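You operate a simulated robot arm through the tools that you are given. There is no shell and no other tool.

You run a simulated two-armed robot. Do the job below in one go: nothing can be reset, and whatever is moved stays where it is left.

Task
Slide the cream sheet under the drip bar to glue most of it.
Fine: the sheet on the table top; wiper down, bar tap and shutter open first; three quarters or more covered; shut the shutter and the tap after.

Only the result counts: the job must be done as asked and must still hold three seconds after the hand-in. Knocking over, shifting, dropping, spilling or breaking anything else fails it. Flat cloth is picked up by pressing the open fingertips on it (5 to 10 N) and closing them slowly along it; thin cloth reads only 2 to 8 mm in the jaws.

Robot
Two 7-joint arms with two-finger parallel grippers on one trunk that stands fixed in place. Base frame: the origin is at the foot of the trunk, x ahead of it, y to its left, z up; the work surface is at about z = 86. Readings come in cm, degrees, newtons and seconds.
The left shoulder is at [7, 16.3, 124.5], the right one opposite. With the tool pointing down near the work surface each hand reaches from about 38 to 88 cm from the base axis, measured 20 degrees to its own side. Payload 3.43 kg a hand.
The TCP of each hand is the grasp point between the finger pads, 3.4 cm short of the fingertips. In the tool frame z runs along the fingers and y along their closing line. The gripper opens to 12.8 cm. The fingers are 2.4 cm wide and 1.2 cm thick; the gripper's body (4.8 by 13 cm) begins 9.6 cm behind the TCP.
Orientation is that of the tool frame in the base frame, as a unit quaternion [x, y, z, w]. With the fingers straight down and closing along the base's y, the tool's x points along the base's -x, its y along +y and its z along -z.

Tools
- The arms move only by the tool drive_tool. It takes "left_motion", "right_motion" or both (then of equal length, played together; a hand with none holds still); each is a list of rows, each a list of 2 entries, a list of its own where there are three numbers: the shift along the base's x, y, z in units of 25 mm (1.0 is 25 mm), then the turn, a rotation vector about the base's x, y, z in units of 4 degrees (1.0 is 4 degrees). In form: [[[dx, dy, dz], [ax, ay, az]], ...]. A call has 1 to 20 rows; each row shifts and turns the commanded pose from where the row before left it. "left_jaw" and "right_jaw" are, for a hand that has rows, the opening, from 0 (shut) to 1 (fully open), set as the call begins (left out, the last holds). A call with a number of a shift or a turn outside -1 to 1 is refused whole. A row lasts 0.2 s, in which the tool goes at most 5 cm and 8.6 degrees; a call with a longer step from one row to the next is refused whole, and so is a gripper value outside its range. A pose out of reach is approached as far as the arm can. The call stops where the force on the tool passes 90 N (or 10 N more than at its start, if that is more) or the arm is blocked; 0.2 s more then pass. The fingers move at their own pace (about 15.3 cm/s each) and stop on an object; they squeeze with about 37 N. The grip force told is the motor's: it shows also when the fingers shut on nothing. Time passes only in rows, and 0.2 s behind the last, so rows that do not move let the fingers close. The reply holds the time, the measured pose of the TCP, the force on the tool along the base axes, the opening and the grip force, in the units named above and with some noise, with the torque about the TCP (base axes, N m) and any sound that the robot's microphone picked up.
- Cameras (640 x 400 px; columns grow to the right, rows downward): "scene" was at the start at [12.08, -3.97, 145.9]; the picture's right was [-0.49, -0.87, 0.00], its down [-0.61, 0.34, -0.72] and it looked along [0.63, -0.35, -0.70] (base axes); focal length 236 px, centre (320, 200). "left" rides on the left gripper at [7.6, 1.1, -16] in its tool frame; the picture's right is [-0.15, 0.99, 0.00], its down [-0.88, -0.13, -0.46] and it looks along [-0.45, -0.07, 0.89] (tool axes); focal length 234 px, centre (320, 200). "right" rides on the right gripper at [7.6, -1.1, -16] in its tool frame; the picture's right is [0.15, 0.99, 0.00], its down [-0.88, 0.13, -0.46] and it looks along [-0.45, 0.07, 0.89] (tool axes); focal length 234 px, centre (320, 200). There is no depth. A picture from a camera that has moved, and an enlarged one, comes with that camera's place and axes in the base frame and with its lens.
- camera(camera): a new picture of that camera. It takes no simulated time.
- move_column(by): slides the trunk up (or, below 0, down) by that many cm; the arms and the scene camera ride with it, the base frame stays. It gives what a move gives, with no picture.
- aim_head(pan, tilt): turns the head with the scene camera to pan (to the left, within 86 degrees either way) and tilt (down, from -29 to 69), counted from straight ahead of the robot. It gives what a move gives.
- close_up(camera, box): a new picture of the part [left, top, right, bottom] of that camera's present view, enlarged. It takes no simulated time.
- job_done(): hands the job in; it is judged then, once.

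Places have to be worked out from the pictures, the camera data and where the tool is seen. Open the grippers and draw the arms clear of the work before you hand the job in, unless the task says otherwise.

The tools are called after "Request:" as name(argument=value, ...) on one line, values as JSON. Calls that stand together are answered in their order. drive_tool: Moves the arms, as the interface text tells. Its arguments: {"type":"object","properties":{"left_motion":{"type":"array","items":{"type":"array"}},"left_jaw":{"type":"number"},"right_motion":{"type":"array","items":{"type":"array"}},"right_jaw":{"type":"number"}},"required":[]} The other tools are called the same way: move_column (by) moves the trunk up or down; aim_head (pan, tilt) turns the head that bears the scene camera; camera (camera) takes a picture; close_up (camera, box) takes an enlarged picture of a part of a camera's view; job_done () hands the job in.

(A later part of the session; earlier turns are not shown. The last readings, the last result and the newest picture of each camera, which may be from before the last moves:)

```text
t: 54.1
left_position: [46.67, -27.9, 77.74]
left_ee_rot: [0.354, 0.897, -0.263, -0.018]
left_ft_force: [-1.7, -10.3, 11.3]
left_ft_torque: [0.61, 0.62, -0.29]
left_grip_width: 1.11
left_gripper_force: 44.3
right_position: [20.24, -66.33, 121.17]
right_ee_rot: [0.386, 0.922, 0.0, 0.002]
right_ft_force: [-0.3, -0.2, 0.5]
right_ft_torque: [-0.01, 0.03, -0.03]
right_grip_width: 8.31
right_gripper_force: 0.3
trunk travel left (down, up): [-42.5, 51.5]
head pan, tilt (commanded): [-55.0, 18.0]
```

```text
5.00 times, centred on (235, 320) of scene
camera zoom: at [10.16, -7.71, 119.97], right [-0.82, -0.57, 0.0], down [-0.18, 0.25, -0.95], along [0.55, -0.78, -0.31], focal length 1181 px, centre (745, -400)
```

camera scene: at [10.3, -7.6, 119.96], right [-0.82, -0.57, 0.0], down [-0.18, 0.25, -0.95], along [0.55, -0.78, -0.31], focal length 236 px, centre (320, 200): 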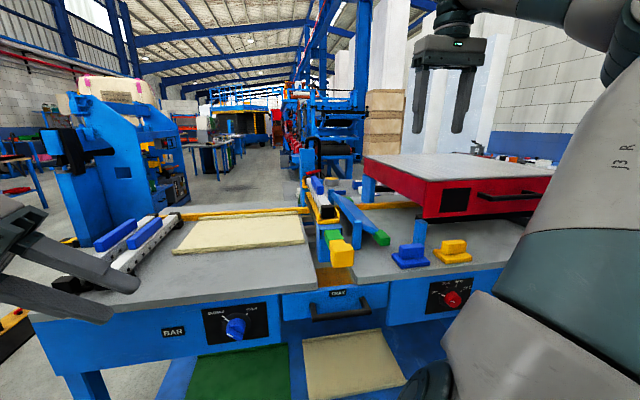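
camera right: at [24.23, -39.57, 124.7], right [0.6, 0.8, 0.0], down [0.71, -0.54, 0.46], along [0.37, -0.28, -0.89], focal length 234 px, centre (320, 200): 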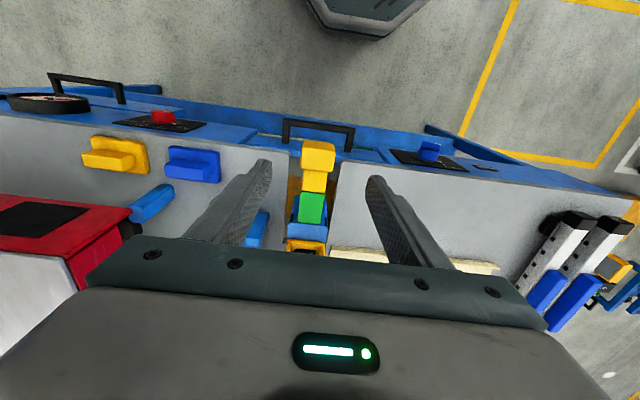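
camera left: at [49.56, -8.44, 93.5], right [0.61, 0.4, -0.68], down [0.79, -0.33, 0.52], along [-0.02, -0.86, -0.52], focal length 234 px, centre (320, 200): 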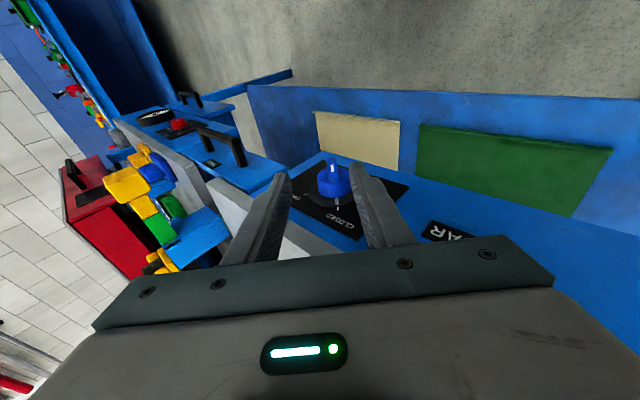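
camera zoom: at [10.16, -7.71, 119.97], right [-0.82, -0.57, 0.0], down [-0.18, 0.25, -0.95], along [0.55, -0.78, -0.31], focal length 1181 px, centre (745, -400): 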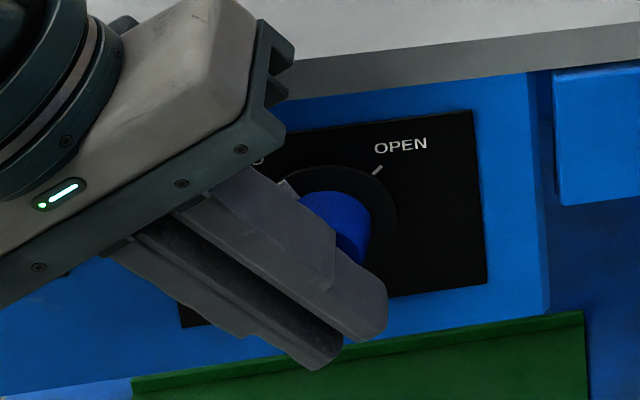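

The knob follows with small torque. Continuing the turn.

Request:
drive_tool(left_motion=[[[0, -0.02, 0.02], [0.7, -0.715, 0]], [[0, -0.02, 0.02], [0.7, -0.715, 0]], [[0, 0, 0], [0.7, -0.715, 0]], [[0, 0, 0], [0.7, -0.715, 0]], [[0, 0, 0], [0.7, -0.715, 0]]])

Request:
close_up(camera="scene", box=[180, 280, 290, 360])

```text
t: 55.3
left_position: [46.61, -27.99, 77.82]
left_ee_rot: [0.379, 0.918, -0.105, 0.049]
left_ft_force: [-10.8, -7.3, 2.4]
left_ft_torque: [1.04, 1.03, -0.07]
left_grip_width: 1.09
left_gripper_force: 44.5
right_position: [20.03, -66.38, 121.17]
right_ee_rot: [0.387, 0.922, 0.0, 0.003]
right_ft_force: [0.7, 0.2, 0.0]
right_ft_torque: [-0.01, -0.01, 0.02]
right_grip_width: 8.33
right_gripper_force: 0.0
trunk travel left (down, up): [-42.5, 51.5]
head pan, tilt (commanded): [-55.0, 18.0]
```

```text
5.00 times, centred on (235, 320) of scene
camera zoom: at [10.11, -7.72, 119.97], right [-0.82, -0.57, 0.0], down [-0.18, 0.25, -0.95], along [0.55, -0.78, -0.31], focal length 1181 px, centre (745, -400)
```

zoom: 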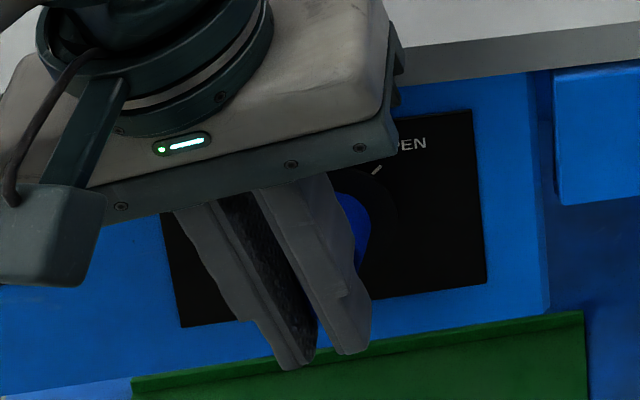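

About 36° turned so far, smooth. Continuing.

Request:
drive_tool(left_motion=[[[0, 0, 0], [0.7, -0.715, 0]], [[0, 0, 0], [0.7, -0.715, 0]], [[0, 0, 0], [0.7, -0.715, 0]], [[0, 0, 0], [0.7, -0.715, 0]], [[0, 0, 0], [0.7, -0.715, 0]]])

Request:
close_up(camera="scene", box=[180, 260, 310, 360])

Request:
camera(camera="left")

```text
t: 56.5
left_position: [46.55, -28.18, 77.64]
left_ee_rot: [0.392, 0.911, 0.054, 0.117]
left_ft_force: [-22.5, -12.2, -0.9]
left_ft_torque: [0.91, 1.03, 0.29]
left_grip_width: 1.08
left_gripper_force: 44.7
right_position: [20.09, -66.48, 121.2]
right_ee_rot: [0.387, 0.922, 0.0, 0.002]
right_ft_force: [-0.5, 0.1, -0.5]
right_ft_torque: [0.0, 0.03, -0.02]
right_grip_width: 8.33
right_gripper_force: 0.0
trunk travel left (down, up): [-42.5, 51.5]
head pan, tilt (commanded): [-55.0, 18.0]
```

```text
4.00 times, centred on (245, 310) of scene
camera zoom: at [10.02, -7.78, 119.96], right [-0.82, -0.57, 0.0], down [-0.18, 0.25, -0.95], along [0.55, -0.78, -0.31], focal length 945 px, centre (620, -240)
```

zoom: 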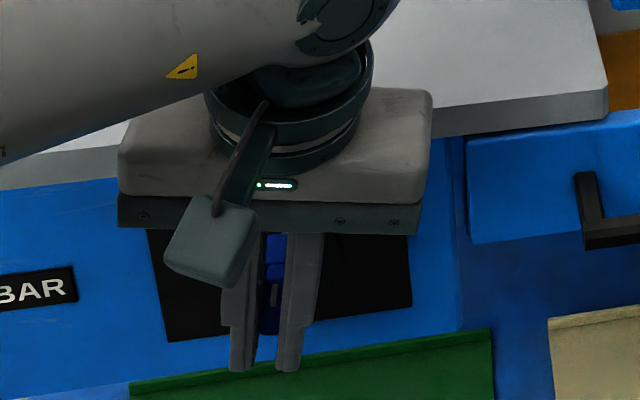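

```text
taken
camera left: at [38.01, -21.95, 92.06], right [0.79, 0.57, 0.21], down [0.38, -0.73, 0.57], along [0.48, -0.37, -0.8], focal length 234 px, centre (320, 200)
```

left: 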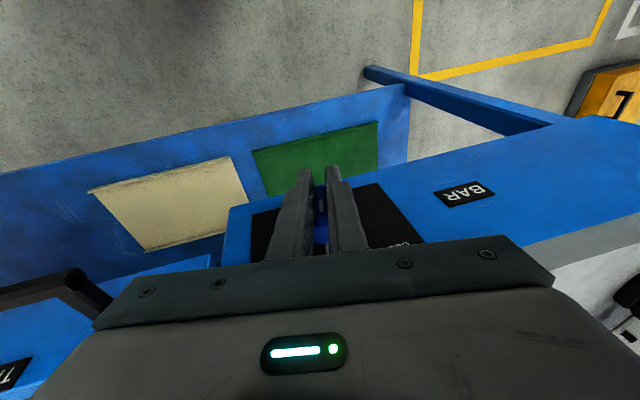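

56° turned; the side force suggests the axis lies slightly to the +F side, so I'll let the hand drift that way while turning on.

Request:
drive_tool(left_motion=[[[-0.04, -0.04, 0], [0.7, -0.715, 0]], [[-0.03, -0.03, 0], [0.7, -0.715, 0]], [[-0.02, -0.02, 0], [0.7, -0.715, 0]], [[-0.02, -0.02, 0], [0.7, -0.715, 0]]])

Request:
close_up(camera="left", box=[220, 130, 440, 270])

Request:
close_up(camera="scene", box=[180, 260, 310, 360])

```text
t: 57.2
left_position: [46.26, -28.22, 78.33]
left_ee_rot: [0.407, 0.898, 0.102, 0.133]
left_ft_force: [-28.7, -40.6, 3.5]
left_ft_torque: [-1.29, -0.7, -0.41]
left_grip_width: 1.12
left_gripper_force: 44.8
left hand out of reach, approached as far as the arm can: row 2, 3
right_position: [20.38, -66.45, 121.2]
right_ee_rot: [0.386, 0.923, 0.001, 0.001]
right_ft_force: [0.2, 1.0, 1.9]
right_ft_torque: [-0.14, 0.08, 0.0]
right_grip_width: 8.32
right_gripper_force: 0.0
trunk travel left (down, up): [-42.5, 51.5]
head pan, tilt (commanded): [-55.0, 18.0]
stopped in row 3 (left hand): the force on the tool passed its limit at 96 N (the readings are from after the stop); the commanded pose is now the measured one
```

```text
2.86 times, centred on (330, 200) of left
camera zoom: at [37.04, -22.98, 92.52], right [0.79, 0.53, 0.31], down [0.32, -0.79, 0.53], along [0.53, -0.32, -0.79], focal length 669 px, centre (291, 200)
```

zoom: 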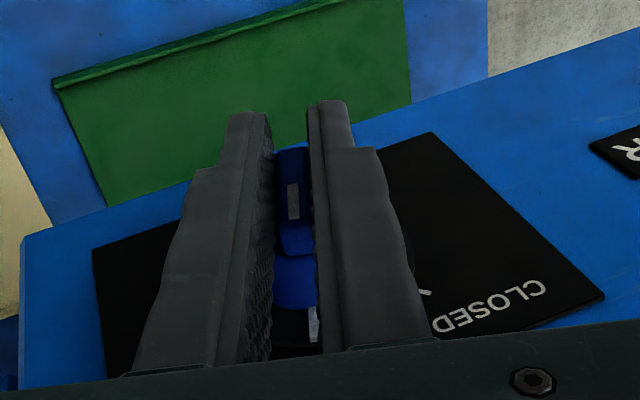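

```text
4.00 times, centred on (245, 310) of scene
camera zoom: at [10.22, -7.86, 120.01], right [-0.82, -0.57, 0.0], down [-0.18, 0.25, -0.95], along [0.55, -0.78, -0.31], focal length 945 px, centre (620, -240)
```

zoom: 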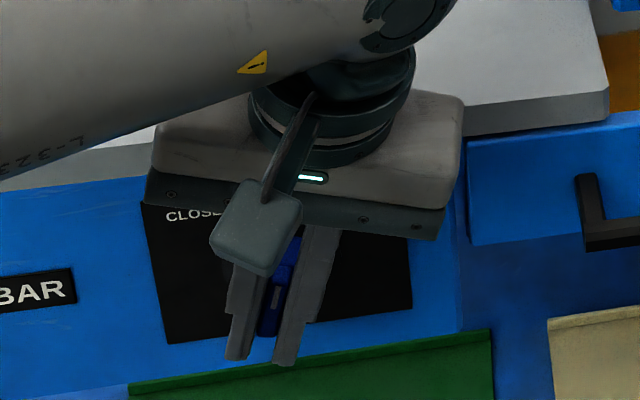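

The left arm reached its limit with the knob about 62° turned. I'll release, back off along the fingers, and look at where the pointer stays.

Request:
drive_tool(left_motion=[[[0, 0, 0], [0, 0, 0]], [[0, 0, 0], [0, 0, 0]], [[-0.13, -0.03, 0.38], [0, 0, 0]], [[-0.13, -0.03, 0.38], [0, 0, 0]], [[-0.13, -0.03, 0.38], [0, 0, 0]], [[-0.13, -0.03, 0.38], [0, 0, 0]], [[-0.13, -0.03, 0.38], [0, 0, 0]], [[-0.13, -0.03, 0.38], [0, 0, 0]], [[-0.13, -0.03, 0.38], [0, 0, 0]], [[0, 0, 0], [0, 0, 0]]], left_jaw=0.35)

Request:
close_up(camera="left", box=[220, 110, 440, 260])

Request:
close_up(camera="scene", box=[180, 260, 310, 360])

```text
t: 59.4
left_position: [44.95, -27.5, 84.83]
left_ee_rot: [0.405, 0.897, 0.111, 0.134]
left_ft_force: [0.9, -0.1, -0.9]
left_ft_torque: [0.03, 0.01, -0.01]
left_grip_width: 4.49
left_gripper_force: 0.1
left hand out of reach, approached as far as the arm can: row 3
right_position: [20.37, -66.36, 121.09]
right_ee_rot: [0.387, 0.922, -0.001, 0.003]
right_ft_force: [0.3, -0.3, -0.1]
right_ft_torque: [0.0, -0.04, 0.0]
right_grip_width: 8.34
right_gripper_force: 0.1
trunk travel left (down, up): [-42.5, 51.5]
head pan, tilt (commanded): [-55.0, 18.0]
```

```text
2.67 times, centred on (330, 185) of left
camera zoom: at [35.56, -22.38, 98.93], right [0.78, 0.53, 0.33], down [0.32, -0.79, 0.52], along [0.53, -0.3, -0.79], focal length 624 px, centre (293, 240)
```

zoom: 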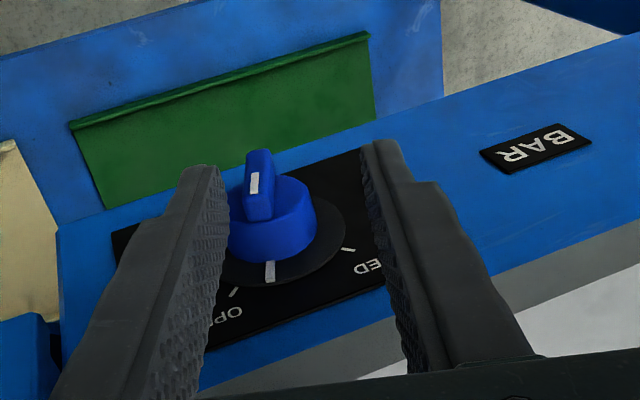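

```text
4.00 times, centred on (245, 310) of scene
camera zoom: at [10.25, -7.63, 119.96], right [-0.82, -0.57, 0.0], down [-0.18, 0.25, -0.95], along [0.55, -0.78, -0.31], focal length 945 px, centre (620, -240)
```

zoom: 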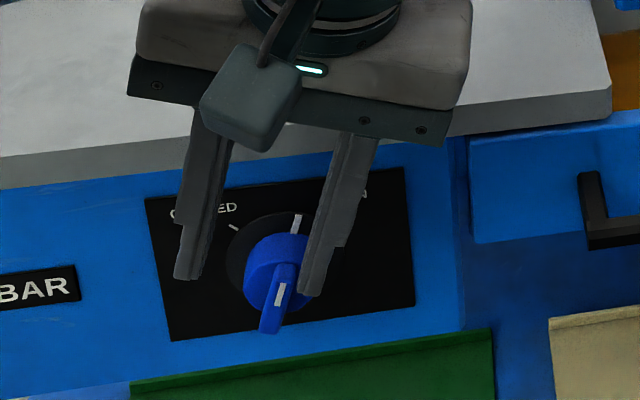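

The knob holds its position (~17° past vertical). For the remaining 28° I'll push the ridge's upper end sideways: close the left fingers, stand the hand nearly upright, and place the tips to the left of the ridge's top.

Request:
drive_tool(left_motion=[[[0, 0, 0.6], [0, 0, 0]], [[0, 0, 0.6], [0, 0, 0]], [[0.2, 0.12, 0], [-0.7, 0.715, 0]], [[0.3, 0.18, 0], [-0.7, 0.715, 0]], [[0.3, 0.18, 0], [-0.7, 0.715, 0]], [[0.3, 0.18, 0], [-0.7, 0.715, 0]], [[0.3, 0.2, 0], [-0.35, 0.358, 0]], [[0, 0, 0], [0, 0, 0]]], left_jaw=0)

Request:
close_up(camera="scene", box=[170, 250, 310, 360])

Request:
close_up(camera="left", box=[200, 90, 440, 260])

```text
t: 61.2
left_position: [48.53, -25.1, 87.73]
left_ee_rot: [0.398, 0.914, -0.034, 0.075]
left_ft_force: [-0.2, -0.2, -0.4]
left_ft_torque: [-0.03, 0.0, -0.01]
left_grip_width: 0.02
left_gripper_force: 33.0
right_position: [20.28, -66.25, 121.16]
right_ee_rot: [0.387, 0.922, 0.0, 0.002]
right_ft_force: [0.8, 0.1, 0.7]
right_ft_torque: [0.0, 0.02, 0.0]
right_grip_width: 8.33
right_gripper_force: 0.0
trunk travel left (down, up): [-42.5, 51.5]
head pan, tilt (commanded): [-55.0, 18.0]
```

```text
3.64 times, centred on (240, 305) of scene
camera zoom: at [10.23, -7.64, 119.96], right [-0.82, -0.57, 0.0], down [-0.18, 0.25, -0.95], along [0.55, -0.78, -0.31], focal length 859 px, centre (611, -182)
```

zoom: 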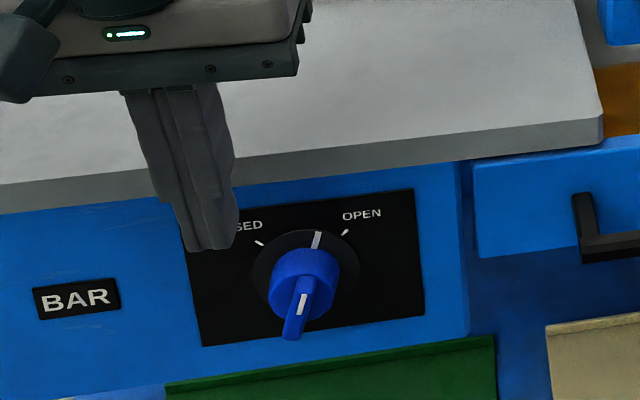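

```text
2.35 times, centred on (320, 175) of left
camera zoom: at [42.26, -17.06, 102.15], right [0.82, 0.57, 0.02], down [0.44, -0.67, 0.6], along [0.35, -0.48, -0.8], focal length 551 px, centre (320, 259)
```

zoom: 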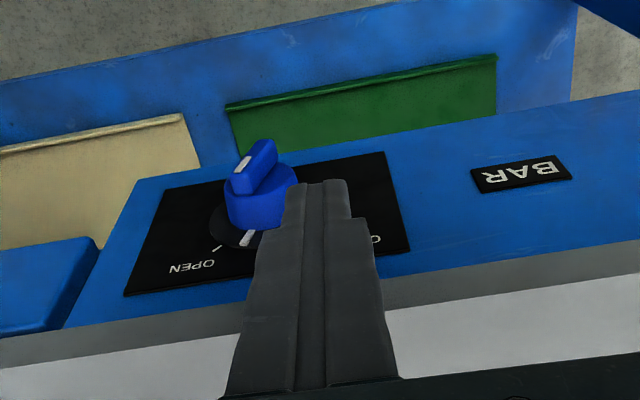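

Good clear view: pointer is partway to OPEN. Lowering the closed tips to the ridge's top level, left of it.

Request:
drive_tool(left_motion=[[[0, 0, -0.55], [0, 0, 0]], [[0, 0, -0.55], [0, 0, 0]], [[0, 0, -0.55], [0, 0, 0]], [[0, 0, -0.5], [0, 0, 0]], [[0, 0, 0], [0, 0, 0]]])

Request:
close_up(camera="scene", box=[190, 280, 290, 360])

Request:
close_up(camera="left", box=[200, 90, 440, 260])

```text
t: 62.4
left_position: [48.61, -25.21, 82.29]
left_ee_rot: [0.398, 0.913, -0.034, 0.076]
left_ft_force: [0.2, -0.9, 0.2]
left_ft_torque: [0.01, 0.02, -0.03]
left_grip_width: 0.0
left_gripper_force: 33.0
right_position: [20.4, -66.39, 121.19]
right_ee_rot: [0.386, 0.922, 0.0, 0.003]
right_ft_force: [-0.7, 0.0, -0.1]
right_ft_torque: [0.0, -0.01, 0.0]
right_grip_width: 8.3
right_gripper_force: 0.0
trunk travel left (down, up): [-42.5, 51.5]
head pan, tilt (commanded): [-55.0, 18.0]
```

```text
5.00 times, centred on (240, 320) of scene
camera zoom: at [10.24, -7.62, 119.96], right [-0.82, -0.57, 0.0], down [-0.18, 0.25, -0.95], along [0.55, -0.78, -0.31], focal length 1181 px, centre (720, -400)
```

zoom: 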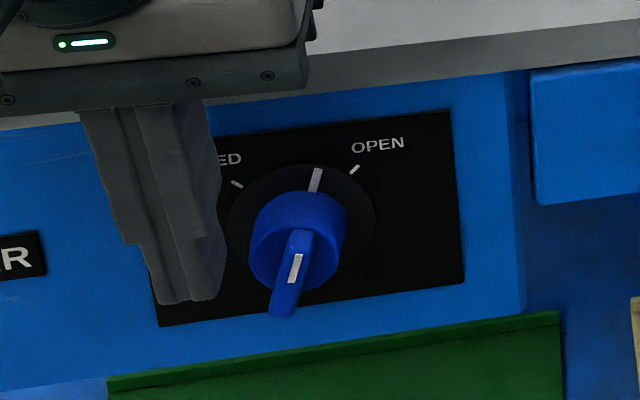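

```text
2.35 times, centred on (320, 175) of left
camera zoom: at [42.36, -17.12, 96.69], right [0.82, 0.57, 0.02], down [0.44, -0.67, 0.6], along [0.35, -0.48, -0.8], focal length 551 px, centre (320, 259)
```

zoom: 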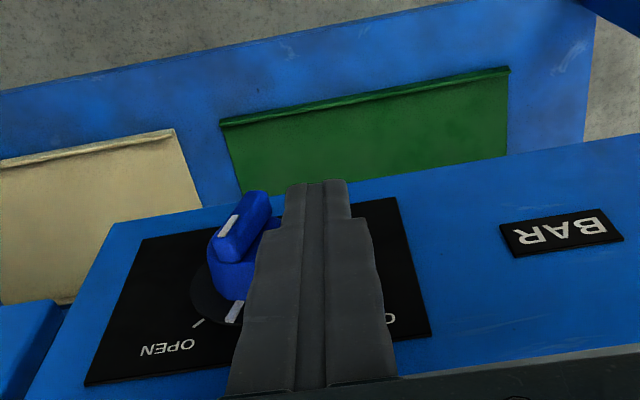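

Tips are at the ridge's upper half, ~2 cm to its left. Sliding right (+F) 1.6 cm, then finer.

Request:
drive_tool(left_motion=[[[-0.15, -0.147, 0], [0, 0, 0]], [[-0.15, -0.147, 0], [0, 0, 0]], [[-0.15, -0.147, 0], [0, 0, 0]], [[0, 0, 0], [0, 0, 0]]])

Request:
close_up(camera="scene", box=[190, 280, 290, 360])

```text
t: 63.4
left_position: [47.48, -26.47, 82.33]
left_ee_rot: [0.398, 0.914, -0.033, 0.076]
left_ft_force: [0.1, 0.2, 0.6]
left_ft_torque: [0.0, -0.02, 0.02]
left_grip_width: 0.0
left_gripper_force: 32.8
right_position: [20.37, -66.24, 121.19]
right_ee_rot: [0.386, 0.922, 0.0, 0.003]
right_ft_force: [0.5, 0.1, 0.6]
right_ft_torque: [-0.02, -0.03, 0.01]
right_grip_width: 8.34
right_gripper_force: 0.1
trunk travel left (down, up): [-42.5, 51.5]
head pan, tilt (commanded): [-55.0, 18.0]
```

```text
5.00 times, centred on (240, 320) of scene
camera zoom: at [10.26, -7.61, 119.96], right [-0.82, -0.57, 0.0], down [-0.18, 0.25, -0.95], along [0.55, -0.78, -0.31], focal length 1181 px, centre (720, -400)
```

zoom: 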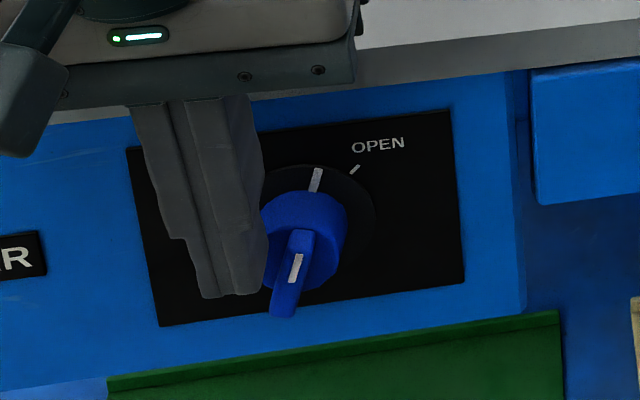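

Finger is now next to the ridge, no contact yet. Pushing right in small steps.

Request:
drive_tool(left_motion=[[[-0.06, -0.059, 0], [0, 0, 0]], [[-0.06, -0.059, 0], [0, 0, 0]], [[-0.06, -0.059, 0], [0, 0, 0]], [[0, 0, 0], [0, 0, 0]]])

Request:
close_up(camera="scene", box=[190, 280, 290, 360])

```text
t: 64.4
left_position: [46.91, -26.84, 82.24]
left_ee_rot: [0.398, 0.914, -0.034, 0.077]
left_ft_force: [-0.2, -0.1, -0.7]
left_ft_torque: [0.0, 0.02, -0.01]
left_grip_width: 0.01
left_gripper_force: 32.6
right_position: [20.36, -66.35, 121.2]
right_ee_rot: [0.387, 0.922, 0.0, 0.002]
right_ft_force: [-0.3, 0.0, 0.4]
right_ft_torque: [0.0, -0.02, 0.0]
right_grip_width: 8.33
right_gripper_force: 0.0
trunk travel left (down, up): [-42.5, 51.5]
head pan, tilt (commanded): [-55.0, 18.0]
```

```text
5.00 times, centred on (240, 320) of scene
camera zoom: at [10.25, -7.62, 119.96], right [-0.82, -0.57, 0.0], down [-0.18, 0.25, -0.95], along [0.55, -0.78, -0.31], focal length 1181 px, centre (720, -400)
```

zoom: 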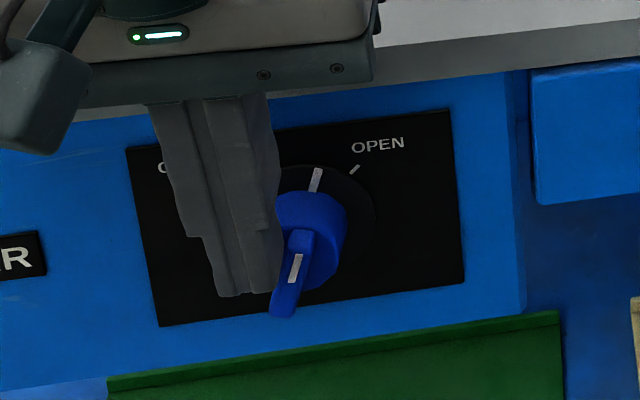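

Close to contact; continuing with small steps.

Request:
drive_tool(left_motion=[[[-0.06, -0.059, 0], [0, 0, 0]], [[-0.06, -0.059, 0], [0, 0, 0]], [[-0.06, -0.059, 0], [0, 0, 0]], [[-0.06, -0.059, 0], [0, 0, 0]]])

Request:
close_up(camera="scene", box=[190, 280, 290, 360])

```text
t: 65.4
left_position: [46.36, -27.59, 82.37]
left_ee_rot: [0.398, 0.914, -0.034, 0.076]
left_ft_force: [0.7, -0.7, 0.4]
left_ft_torque: [-0.01, 0.0, 0.01]
left_grip_width: 0.01
left_gripper_force: 33.1
right_position: [20.32, -66.22, 121.1]
right_ee_rot: [0.387, 0.922, 0.0, 0.003]
right_ft_force: [0.2, -0.2, -0.1]
right_ft_torque: [0.0, -0.04, -0.02]
right_grip_width: 8.31
right_gripper_force: 0.0
trunk travel left (down, up): [-42.5, 51.5]
head pan, tilt (commanded): [-55.0, 18.0]
```

```text
5.00 times, centred on (240, 320) of scene
camera zoom: at [10.25, -7.63, 119.96], right [-0.82, -0.57, 0.0], down [-0.18, 0.25, -0.95], along [0.55, -0.78, -0.31], focal length 1181 px, centre (720, -400)
```

zoom: 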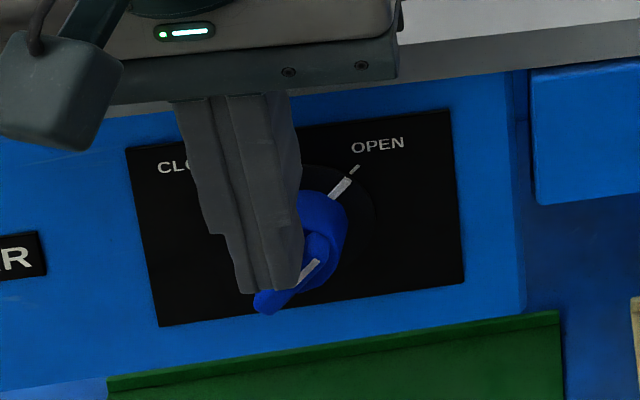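

The flange mark now lines up with the OPEN tick. One more tiny push to check it's at its end stop.

Request:
drive_tool(left_motion=[[[-0.04, -0.039, 0], [0, 0, 0]], [[-0.04, -0.039, 0], [0, 0, 0]]])

Request:
close_up(camera="scene", box=[215, 290, 275, 345])

```text
t: 66.0
left_position: [46.33, -27.37, 82.38]
left_ee_rot: [0.396, 0.915, -0.032, 0.075]
left_ft_force: [6.4, 8.6, -0.2]
left_ft_torque: [0.26, -0.24, 0.1]
left_grip_width: 0.01
left_gripper_force: 32.8
right_position: [20.45, -66.29, 121.19]
right_ee_rot: [0.386, 0.922, -0.001, 0.002]
right_ft_force: [0.1, 0.2, -0.2]
right_ft_torque: [0.03, 0.04, 0.0]
right_grip_width: 8.31
right_gripper_force: 0.0
trunk travel left (down, up): [-42.5, 51.5]
head pan, tilt (commanded): [-55.0, 18.0]
```

```text
7.27 times, centred on (245, 318) of scene
camera zoom: at [10.35, -7.52, 119.96], right [-0.82, -0.57, 0.0], down [-0.18, 0.25, -0.95], along [0.55, -0.78, -0.31], focal length 1718 px, centre (866, -654)
```

zoom: 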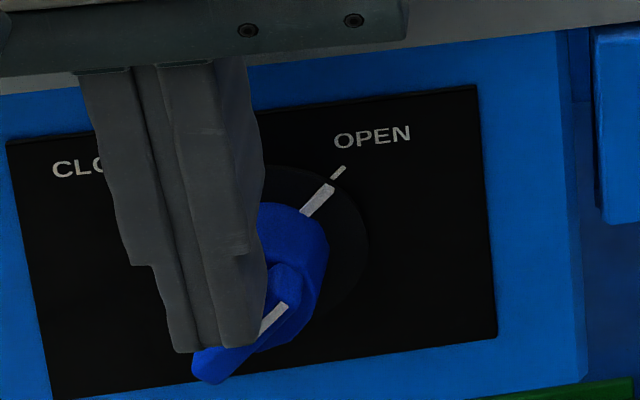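

Tap is at OPEN against its stop. Retracting the left hand: first away from the ridge, then up and back.

Request:
drive_tool(left_motion=[[[0.29, 0.28, 0], [0, 0, 0]], [[0.2, 0.4, 0.4], [0, 0, 0]], [[0, 0.6, 0.8], [0, 0, 0]], [[0, 0.8, 0.8], [0, 0, 0]], [[0, 0.9, 0.8], [0, 0, 0]], [[0, 0.9, 0.8], [0, 0, 0]], [[0, 0.9, 0.8], [0, 0, 0]], [[-0.3, 0.9, 0.8], [0, 0, 0]], [[-0.3, 0.9, 0.8], [0, 0, 0]], [[-0.3, 0.9, 0.5], [0, 0, 0]], [[-0.3, 0.9, 0], [0, 0, 0]], [[-0.3, 0.9, 0], [0, 0, 0]], [[0, 0.9, 0], [0, 0, 0]], [[0, 0.9, 0], [0, 0, 0]]])

Request:
camera(camera="scene")

Request:
close_up(camera="scene", box=[280, 170, 400, 290])

```text
t: 69.0
left_position: [43.37, -0.0, 98.54]
left_ee_rot: [0.398, 0.914, -0.034, 0.077]
left_ft_force: [-0.3, 0.3, -0.3]
left_ft_torque: [-0.02, 0.02, -0.01]
left_grip_width: 0.0
left_gripper_force: 33.4
right_position: [20.34, -66.26, 121.21]
right_ee_rot: [0.387, 0.922, -0.002, 0.003]
right_ft_force: [0.1, 0.3, -1.2]
right_ft_torque: [-0.04, -0.04, 0.01]
right_grip_width: 8.34
right_gripper_force: 0.1
trunk travel left (down, up): [-42.5, 51.5]
head pan, tilt (commanded): [-55.0, 18.0]
```

```text
taken
camera scene: at [10.25, -7.53, 119.97], right [-0.82, -0.57, 0.0], down [-0.18, 0.25, -0.95], along [0.55, -0.78, -0.31], focal length 236 px, centre (320, 200)
```

scene: 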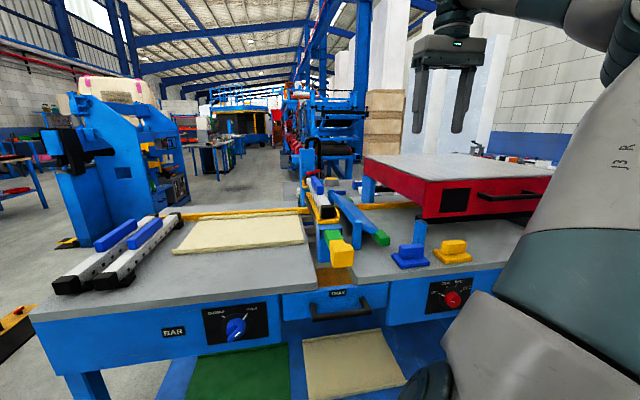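

```text
3.33 times, centred on (340, 230) of scene
camera zoom: at [10.25, -7.53, 119.97], right [-0.82, -0.57, 0.0], down [-0.18, 0.25, -0.95], along [0.55, -0.78, -0.31], focal length 788 px, centre (253, 100)
```

zoom: 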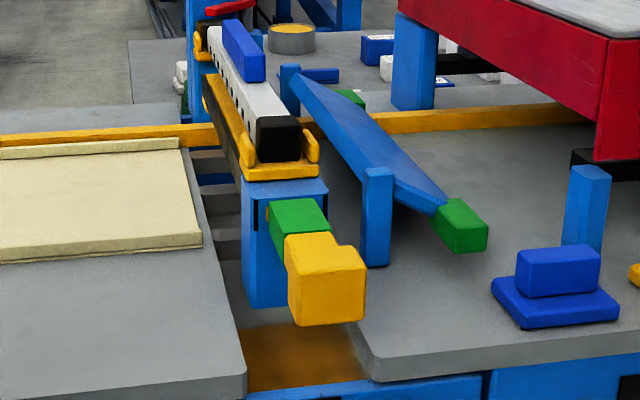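

Station ready: wiper down, shutter open (green), tap open. Now I bring the right hand over the bench while turning it so its jaws close front-to-back (camera on the left side), and move the left hand further away.

Request:
drive_tool(right_motion=[[[0.82, 0.71, 0], [0, 0, -1]], [[0.82, 0.71, 0], [0, 0, -1]], [[0.82, 0.71, 0], [0, 0, -1]], [[0.82, 0.71, 0], [0, 0, -1]], [[0.82, 0.71, 0], [0, 0, -1]], [[0.82, 0.71, 0], [0, 0, -1]], [[0.82, 0.71, 0], [0, 0, -1]], [[0.82, 0.71, 0], [0, 0, -1]], [[0.82, 0.71, 0], [0, 0, -1]], [[0.82, 0.71, 0], [0, 0, -1]], [[0.82, 0.71, 0], [0, 0, -1]], [[0.82, 0.71, 0], [0, 0, -1]], [[0, 0, 0], [0, 0, 0]]], left_motion=[[[0, 0.8, 0.2], [0, 0, 0]], [[0, 0.8, 0.2], [0, 0, 0]], [[0, 0.8, 0.2], [0, 0, 0]], [[0, 0.8, 0.2], [0, 0, 0]], [[0, 0.8, 0.2], [0, 0, 0]], [[0, 0.8, 0.2], [0, 0, 0]], [[0, 0.8, 0.2], [0, 0, 0]], [[0, 0.8, 0.2], [0, 0, 0]], [[0, 0.8, 0.2], [0, 0, 0]], [[0, 0.8, 0.2], [0, 0, 0]], [[0, 0.8, 0.2], [0, 0, 0]], [[0, 0.8, 0.2], [0, 0, 0]], [[0, 0, 0], [0, 0, 0]]], right_jaw=0.4)

Request:
camera(camera="scene")

```text
t: 71.8
left_position: [43.53, 23.91, 104.76]
left_ee_rot: [0.398, 0.913, -0.034, 0.077]
left_ft_force: [-0.5, 0.0, -0.6]
left_ft_torque: [-0.01, 0.03, 0.01]
left_grip_width: 0.0
left_gripper_force: 32.9
right_position: [44.94, -45.19, 121.18]
right_ee_rot: [0.729, 0.685, -0.001, 0.002]
right_ft_force: [-0.7, -0.1, -0.4]
right_ft_torque: [0.01, -0.01, -0.06]
right_grip_width: 5.12
right_gripper_force: 0.1
trunk travel left (down, up): [-42.5, 51.5]
head pan, tilt (commanded): [-55.0, 18.0]
```

```text
taken
camera scene: at [10.21, -7.67, 119.96], right [-0.82, -0.57, 0.0], down [-0.18, 0.25, -0.95], along [0.55, -0.78, -0.31], focal length 236 px, centre (320, 200)
```

scene: 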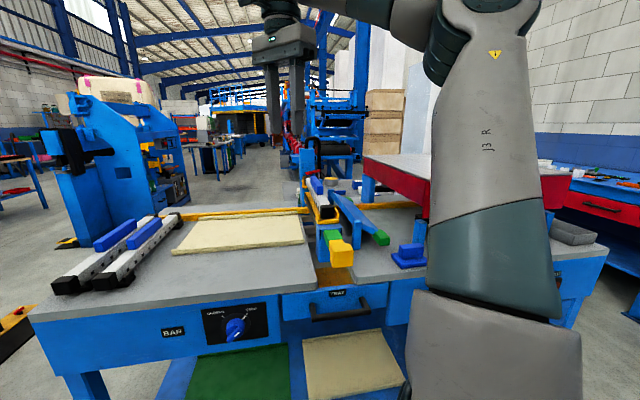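

Rotation works. Continuing to above the sheet's front-left corner (74,-32), turning the last 42°.

Request:
drive_tool(right_motion=[[[0.84, 0.368, -0.4], [0, 0, -0.748]], [[0.84, 0.368, -0.4], [0, 0, -0.748]], [[0.84, 0.368, -0.4], [0, 0, -0.748]], [[0.84, 0.368, -0.4], [0, 0, -0.748]], [[0.84, 0.368, -0.4], [0, 0, -0.748]], [[0.84, 0.368, -0.4], [0, 0, -0.748]], [[0.84, 0.368, -0.4], [0, 0, -0.748]], [[0.84, 0.368, -0.4], [0, 0, -0.748]], [[0.84, 0.368, -0.4], [0, 0, -0.748]], [[0.84, 0.368, -0.4], [0, 0, -0.748]], [[0.84, 0.368, -0.4], [0, 0, -0.748]], [[0.84, 0.368, -0.4], [0, 0, -0.748]], [[0.84, 0.368, -0.4], [0, 0, -0.748]], [[0.84, 0.368, -0.4], [0, 0, -0.748]], [[0, 0, 0], [0, 0, 0]]])

Request:
camera(camera="scene")

Request:
camera(camera="right")

```text
t: 75.0
left_position: [43.55, 23.96, 104.74]
left_ee_rot: [0.398, 0.914, -0.034, 0.076]
left_ft_force: [0.6, 0.6, 0.2]
left_ft_torque: [0.01, 0.0, -0.01]
left_grip_width: 0.02
left_gripper_force: 32.8
right_position: [68.49, -33.86, 103.34]
right_ee_rot: [0.925, 0.379, 0.0, 0.001]
right_ft_force: [0.0, -0.5, 0.4]
right_ft_torque: [0.02, 0.01, 0.02]
right_grip_width: 5.13
right_gripper_force: 0.1
right hand out of reach, approached as far as the arm can: row 9, 10, 11, 12, 13, 14
trunk travel left (down, up): [-42.5, 51.5]
head pan, tilt (commanded): [-55.0, 18.0]
```

```text
taken
camera scene: at [10.23, -7.59, 119.97], right [-0.82, -0.57, 0.0], down [-0.18, 0.25, -0.95], along [0.55, -0.78, -0.31], focal length 236 px, centre (320, 200)
```

scene: 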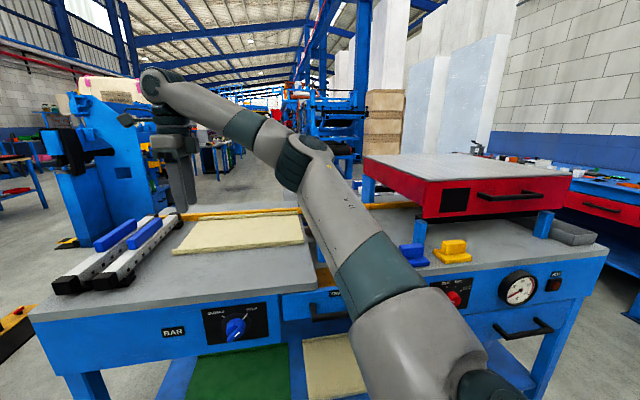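

```text
taken
camera right: at [73.15, -27.6, 119.38], right [0.8, -0.6, 0.0], down [-0.54, -0.71, 0.46], along [-0.27, -0.37, -0.89], focal length 234 px, centre (320, 200)
```

right: 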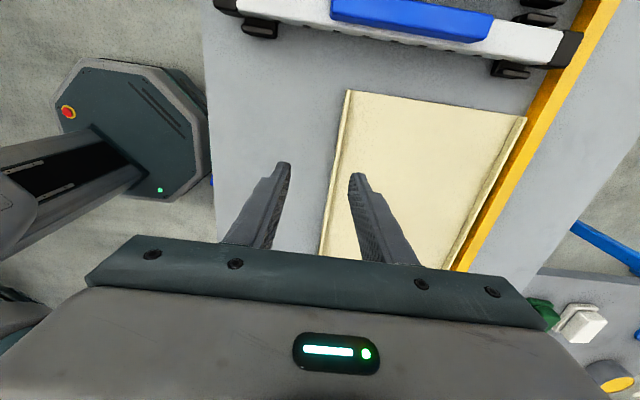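

With the trunk this low the arm falls short; the wrist view shows the sheet with its rear lip right along the fence. Raising the trunk 22 cm to gain reach.

Request:
move_column(by=22)

Request:
drive_tool(right_motion=[[[0.3, 0.08, -0.6], [0, 0, 0]], [[0.3, 0.08, -0.8], [0, 0, 0]], [[0.3, 0.08, -0.8], [0, 0, 0]], [[0.3, 0.08, -0.8], [0, 0, 0]], [[0.3, 0.08, -0.8], [0, 0, 0]], [[0.3, 0.08, -0.8], [0, 0, 0]], [[0.3, 0.08, -0.8], [0, 0, 0]], [[0.3, 0.08, -0.8], [0, 0, 0]], [[0, 0, -0.8], [0, 0, 0]], [[0, 0, -0.8], [0, 0, 0]], [[0, 0, -0.8], [0, 0, 0]], [[0, 0, -0.6], [0, 0, 0]], [[0, 0, 0], [0, 0, 0]]])

Request:
camera(camera="right")

Request:
camera(camera="scene")

```text
t: 77.3
left_position: [43.64, 23.87, 126.71]
left_ee_rot: [0.398, 0.913, -0.034, 0.077]
left_ft_force: [0.6, -0.1, -0.4]
left_ft_torque: [-0.02, 0.03, 0.0]
left_grip_width: 0.01
left_gripper_force: 32.4
right_position: [68.52, -33.98, 125.46]
right_ee_rot: [0.925, 0.379, 0.0, 0.001]
right_ft_force: [0.0, -0.4, 0.2]
right_ft_torque: [0.0, 0.01, 0.01]
right_grip_width: 5.09
right_gripper_force: 0.1
trunk travel left (down, up): [-64.5, 29.5]
head pan, tilt (commanded): [-55.0, 18.0]
```

```text
t: 80.1
left_position: [43.52, 24.0, 126.61]
left_ee_rot: [0.399, 0.913, -0.035, 0.076]
left_ft_force: [0.0, -0.5, -0.6]
left_ft_torque: [0.02, 0.01, -0.01]
left_grip_width: 0.0
left_gripper_force: 32.9
right_position: [73.12, -32.81, 102.17]
right_ee_rot: [0.925, 0.38, 0.001, 0.001]
right_ft_force: [0.5, -0.5, 0.3]
right_ft_torque: [0.02, 0.01, 0.02]
right_grip_width: 5.13
right_gripper_force: 0.0
right hand out of reach, approached as far as the arm can: row 6, 7, 8
trunk travel left (down, up): [-64.5, 29.5]
head pan, tilt (commanded): [-55.0, 18.0]
```

```text
taken
camera right: at [77.79, -26.55, 118.16], right [0.8, -0.6, 0.0], down [-0.54, -0.71, 0.46], along [-0.27, -0.37, -0.89], focal length 234 px, centre (320, 200)
```

right: 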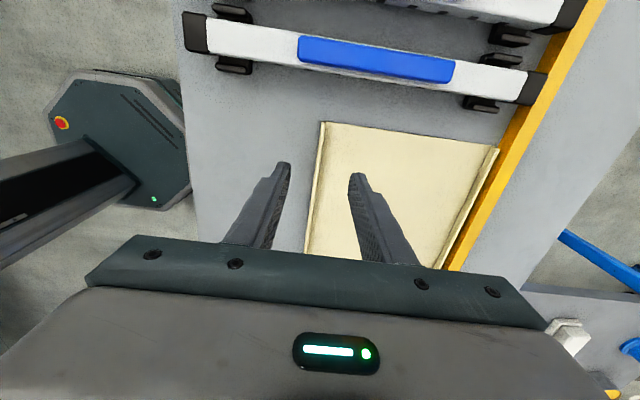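

```text
taken
camera scene: at [10.26, -7.59, 141.96], right [-0.82, -0.57, 0.0], down [-0.18, 0.25, -0.95], along [0.55, -0.78, -0.31], focal length 236 px, centre (320, 200)
```

scene: 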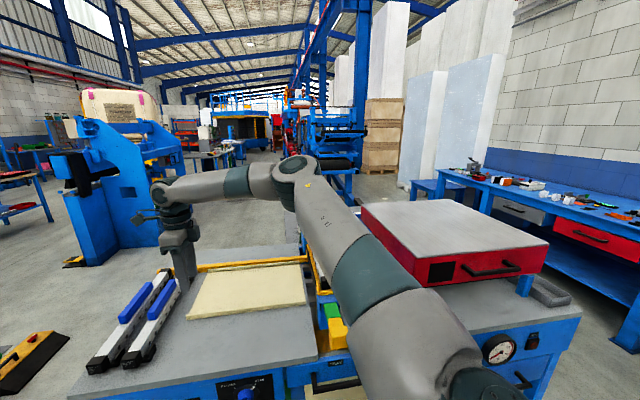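

Sheet corner measured at tool x≈+2.7, y≈0: so the front lip is right under the TCP. Zooming in on the lip to see its width.

Request:
close_up(camera="right", box=[270, 105, 390, 205])

Request:
close_up(camera="right", box=[400, 80, 560, 200])

```text
4.00 times, centred on (330, 155) of right
camera zoom: at [77.79, -26.55, 118.16], right [0.8, -0.6, 0.0], down [-0.54, -0.71, 0.46], along [-0.27, -0.37, -0.89], focal length 937 px, centre (280, 380)
```

zoom: 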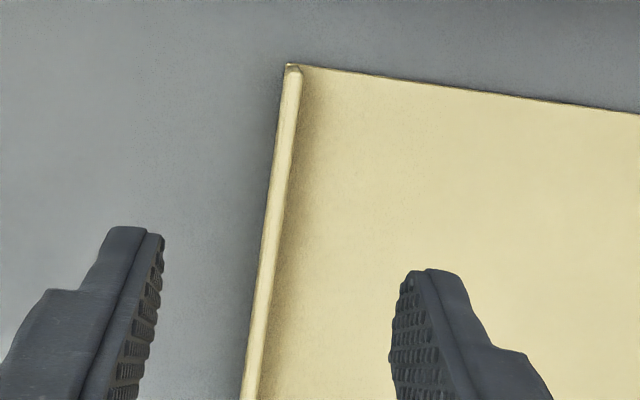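

```text
3.33 times, centred on (480, 140) of right
camera zoom: at [77.79, -26.55, 118.16], right [0.8, -0.6, 0.0], down [-0.54, -0.71, 0.46], along [-0.27, -0.37, -0.89], focal length 781 px, centre (-213, 400)
```

zoom: 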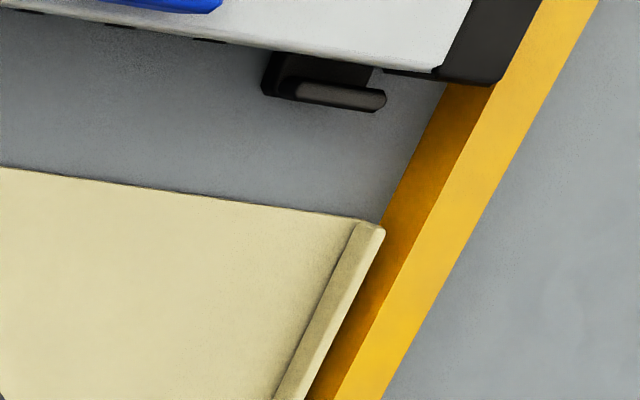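

The sheet's front and rear edges are upturned lips (~0.65 cm thick, ~1 cm tall). I'll grip the front lip near the left corner: shift 1 cm left and 0.25 cm back, then descend with the jaws 5 cm open.

Request:
drive_tool(right_motion=[[[0.18, 0.105, -0.4], [0, 0, 0]], [[0.18, 0.105, -0.6], [0, 0, 0]], [[0, 0, -0.7], [0, 0, 0]], [[0, 0, -0.7], [0, 0, 0]], [[0, 0, -0.7], [0, 0, 0]], [[0, 0, -0.6], [0, 0, 0]], [[0, 0, -0.4], [0, 0, 0]], [[0, 0, 0], [0, 0, 0]]])

Request:
close_up(camera="right", box=[240, 105, 400, 265])

```text
t: 81.9
left_position: [43.52, 23.95, 126.64]
left_ee_rot: [0.398, 0.914, -0.034, 0.076]
left_ft_force: [-0.4, 0.5, 0.3]
left_ft_torque: [-0.02, 0.0, 0.01]
left_grip_width: 0.0
left_gripper_force: 33.1
right_position: [70.98, -33.57, 92.94]
right_ee_rot: [0.925, 0.38, 0.0, 0.001]
right_ft_force: [0.0, -0.9, -0.1]
right_ft_torque: [0.01, 0.03, 0.01]
right_grip_width: 5.11
right_gripper_force: 0.0
right hand out of reach, approached as far as the arm can: row 1, 2, 3, 4, 5, 6, 7
trunk travel left (down, up): [-64.5, 29.5]
head pan, tilt (commanded): [-55.0, 18.0]
```

```text
2.50 times, centred on (320, 185) of right
camera zoom: at [75.55, -27.35, 108.83], right [0.8, -0.6, 0.0], down [-0.54, -0.71, 0.46], along [-0.27, -0.37, -0.89], focal length 585 px, centre (320, 238)
```

zoom: 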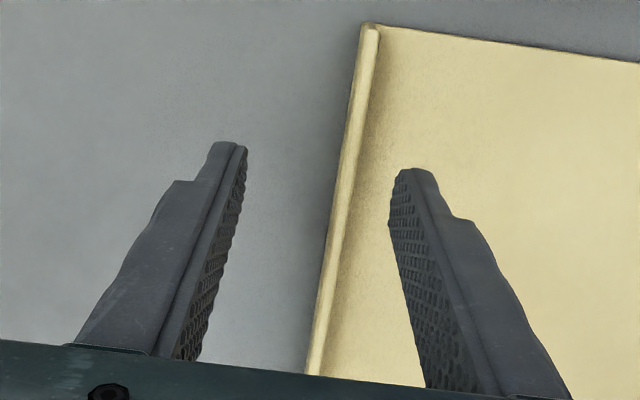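

At this wrist yaw the reach at table height is short, so I'll grip the lip further right (f≈-24): raise the hand, shift to (69.7,-36.6), then lower the trunk 8 cm to gain low reach.

Request:
drive_tool(right_motion=[[[0, -0.2, 0.8], [0, 0, 0]], [[-0.1, -0.3, 0.8], [0, 0, 0]], [[-0.2, -0.35, 0.8], [0, 0, 0]], [[-0.2, -0.36, 0.6], [0, 0, 0]], [[0, 0, 0], [0, 0, 0]]])

Request:
move_column(by=-8)

Request:
close_up(camera="right", box=[240, 105, 400, 265])

```text
t: 83.1
left_position: [43.66, 23.96, 126.67]
left_ee_rot: [0.398, 0.913, -0.034, 0.076]
left_ft_force: [-0.3, -0.1, 0.3]
left_ft_torque: [-0.01, -0.01, -0.03]
left_grip_width: 0.01
left_gripper_force: 32.6
right_position: [69.79, -36.91, 100.23]
right_ee_rot: [0.925, 0.38, -0.002, 0.002]
right_ft_force: [0.4, 0.5, -0.4]
right_ft_torque: [0.0, 0.03, 0.01]
right_grip_width: 5.09
right_gripper_force: 0.1
trunk travel left (down, up): [-64.5, 29.5]
head pan, tilt (commanded): [-55.0, 18.0]
```

```text
t: 84.3
left_position: [43.5, 24.04, 118.64]
left_ee_rot: [0.399, 0.913, -0.034, 0.076]
left_ft_force: [0.3, 0.8, 0.1]
left_ft_torque: [0.03, -0.02, -0.02]
left_grip_width: 0.01
left_gripper_force: 33.0
right_position: [69.66, -36.81, 92.26]
right_ee_rot: [0.925, 0.38, -0.001, 0.001]
right_ft_force: [0.4, -0.8, 0.6]
right_ft_torque: [0.0, 0.03, -0.01]
right_grip_width: 5.11
right_gripper_force: 0.0
trunk travel left (down, up): [-56.5, 37.5]
head pan, tilt (commanded): [-55.0, 18.0]
```

```text
2.50 times, centred on (320, 185) of right
camera zoom: at [74.32, -30.52, 108.24], right [0.8, -0.6, 0.0], down [-0.54, -0.71, 0.46], along [-0.27, -0.37, -0.89], focal length 585 px, centre (320, 238)
```

zoom: 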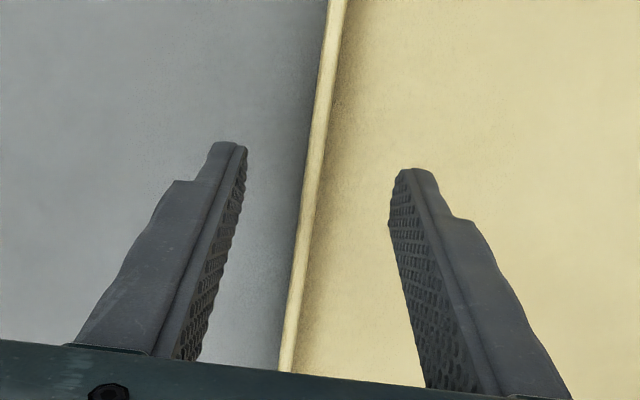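

The lip is centred between the fingers and parallel to them. Descending ~2.1 cm.

Request:
drive_tool(right_motion=[[[0, 0, -0.3], [0, 0, 0]], [[0, 0, -0.3], [0, 0, 0]], [[0, 0, -0.23], [0, 0, 0]], [[0, 0, 0], [0, 0, 0]]])

Request:
close_up(camera="right", box=[240, 105, 400, 265])

```text
t: 85.3
left_position: [43.55, 23.94, 118.58]
left_ee_rot: [0.399, 0.913, -0.034, 0.076]
left_ft_force: [0.1, 0.5, 0.3]
left_ft_torque: [0.0, 0.02, -0.03]
left_grip_width: 0.0
left_gripper_force: 32.7
right_position: [69.76, -36.77, 90.1]
right_ee_rot: [0.925, 0.38, 0.0, 0.001]
right_ft_force: [-0.4, 0.2, 0.2]
right_ft_torque: [0.0, -0.01, 0.0]
right_grip_width: 5.13
right_gripper_force: 0.0
trunk travel left (down, up): [-56.5, 37.5]
head pan, tilt (commanded): [-55.0, 18.0]
```

```text
2.50 times, centred on (320, 185) of right
camera zoom: at [74.36, -30.5, 106.11], right [0.8, -0.6, 0.0], down [-0.53, -0.71, 0.46], along [-0.27, -0.37, -0.89], focal length 585 px, centre (320, 238)
```

zoom: 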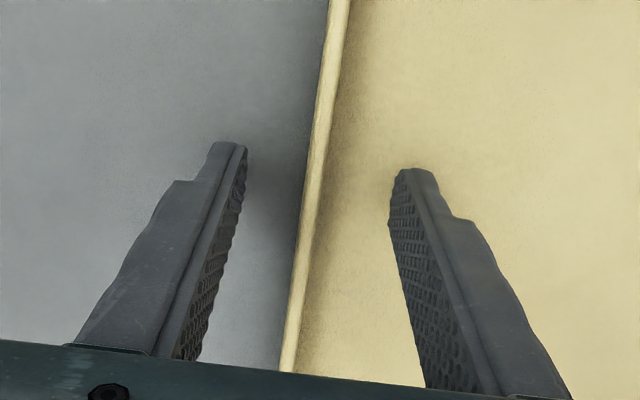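

Still free; lowering another few millimetres to catch more of the lip.

Request:
drive_tool(right_motion=[[[0, 0, -0.08], [0, 0, 0]], [[0, 0, -0.06], [0, 0, 0]], [[0, 0, 0], [0, 0, 0]]])

```text
t: 86.1
left_position: [43.51, 23.93, 118.57]
left_ee_rot: [0.398, 0.914, -0.035, 0.075]
left_ft_force: [0.2, -0.3, -0.7]
left_ft_torque: [0.03, 0.02, 0.0]
left_grip_width: 0.01
left_gripper_force: 32.9
right_position: [69.73, -36.94, 89.9]
right_ee_rot: [0.925, 0.379, 0.0, 0.001]
right_ft_force: [0.3, 0.5, 0.3]
right_ft_torque: [0.02, -0.02, -0.02]
right_grip_width: 5.12
right_gripper_force: 0.0
trunk travel left (down, up): [-56.5, 37.5]
head pan, tilt (commanded): [-55.0, 18.0]
```

Tips at about z=86.5 with no contact force. Closing the jaws on the lip.

Request:
drive_tool(right_motion=[[[0, 0, 0], [0, 0, 0]], [[0, 0, 0], [0, 0, 0]], [[0, 0, 0], [0, 0, 0]]], right_jaw=0)

Request:
close_up(camera="right", box=[240, 105, 400, 265])

```text
t: 86.9
left_position: [43.62, 23.93, 118.7]
left_ee_rot: [0.399, 0.913, -0.035, 0.076]
left_ft_force: [1.0, -0.1, 0.8]
left_ft_torque: [-0.04, 0.01, -0.02]
left_grip_width: 0.0
left_gripper_force: 33.0
right_position: [69.72, -36.82, 89.85]
right_ee_rot: [0.925, 0.379, 0.0, 0.002]
right_ft_force: [0.3, 1.4, 0.4]
right_ft_torque: [0.04, 0.01, 0.02]
right_grip_width: 0.55
right_gripper_force: 36.9
trunk travel left (down, up): [-56.5, 37.5]
head pan, tilt (commanded): [-55.0, 18.0]
```

```text
2.50 times, centred on (320, 185) of right
camera zoom: at [74.37, -30.53, 105.83], right [0.8, -0.6, 0.0], down [-0.53, -0.71, 0.46], along [-0.27, -0.37, -0.89], focal length 585 px, centre (320, 238)
```

zoom: 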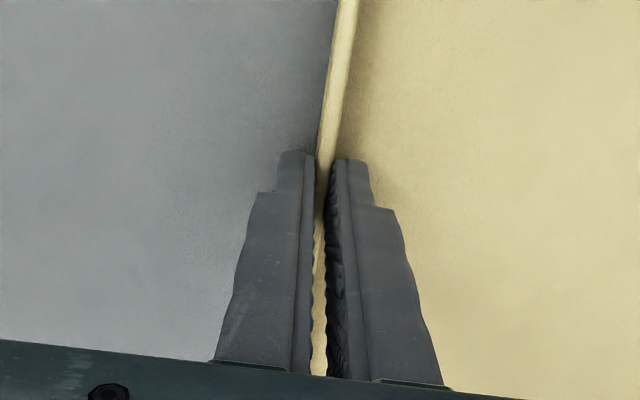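

The lip is held (0.55 cm, 37 N). Starting the drag along F: first 2 cm to check that the sheet follows.

Request:
drive_tool(right_motion=[[[-0.143, -0.14, 0], [0, 0, 0]], [[-0.143, -0.14, 0], [0, 0, 0]], [[-0.143, -0.14, 0], [0, 0, 0]], [[-0.143, -0.14, 0], [0, 0, 0]]])

Request:
camera(camera="right")

Request:
camera(camera="scene")

```text
t: 87.9
left_position: [43.52, 23.99, 118.65]
left_ee_rot: [0.398, 0.913, -0.034, 0.076]
left_ft_force: [0.1, -0.3, -0.5]
left_ft_torque: [-0.01, 0.0, 0.0]
left_grip_width: 0.0
left_gripper_force: 32.4
right_position: [68.29, -38.25, 89.78]
right_ee_rot: [0.925, 0.38, -0.001, 0.001]
right_ft_force: [1.1, -0.7, 3.8]
right_ft_torque: [-0.09, 0.16, 0.16]
right_grip_width: 0.57
right_gripper_force: 37.0
trunk travel left (down, up): [-56.5, 37.5]
head pan, tilt (commanded): [-55.0, 18.0]
```

```text
taken
camera right: at [72.89, -31.96, 105.83], right [0.8, -0.6, 0.0], down [-0.54, -0.71, 0.46], along [-0.27, -0.37, -0.89], focal length 234 px, centre (320, 200)
```

right: 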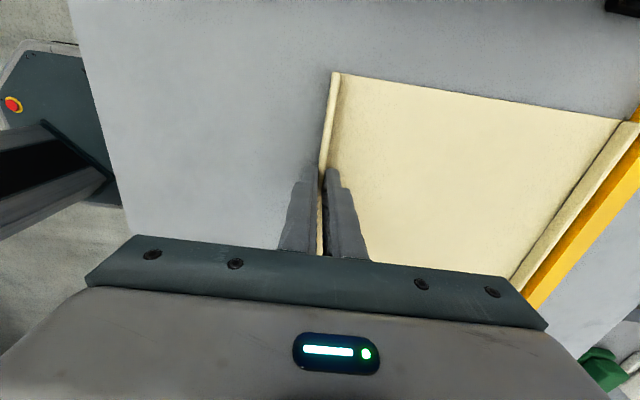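

```text
taken
camera scene: at [10.23, -7.57, 133.97], right [-0.82, -0.57, 0.0], down [-0.18, 0.25, -0.95], along [0.55, -0.78, -0.31], focal length 236 px, centre (320, 200)
```

scene: 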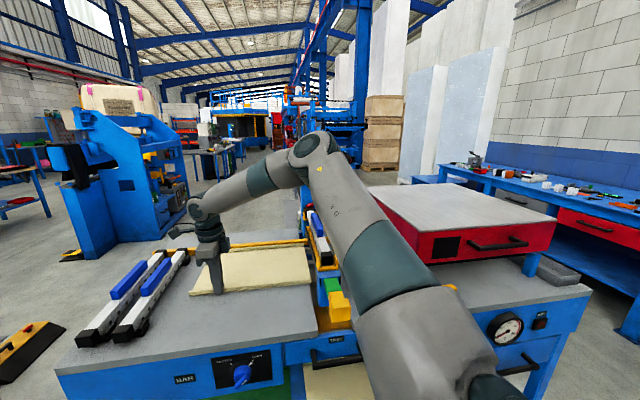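

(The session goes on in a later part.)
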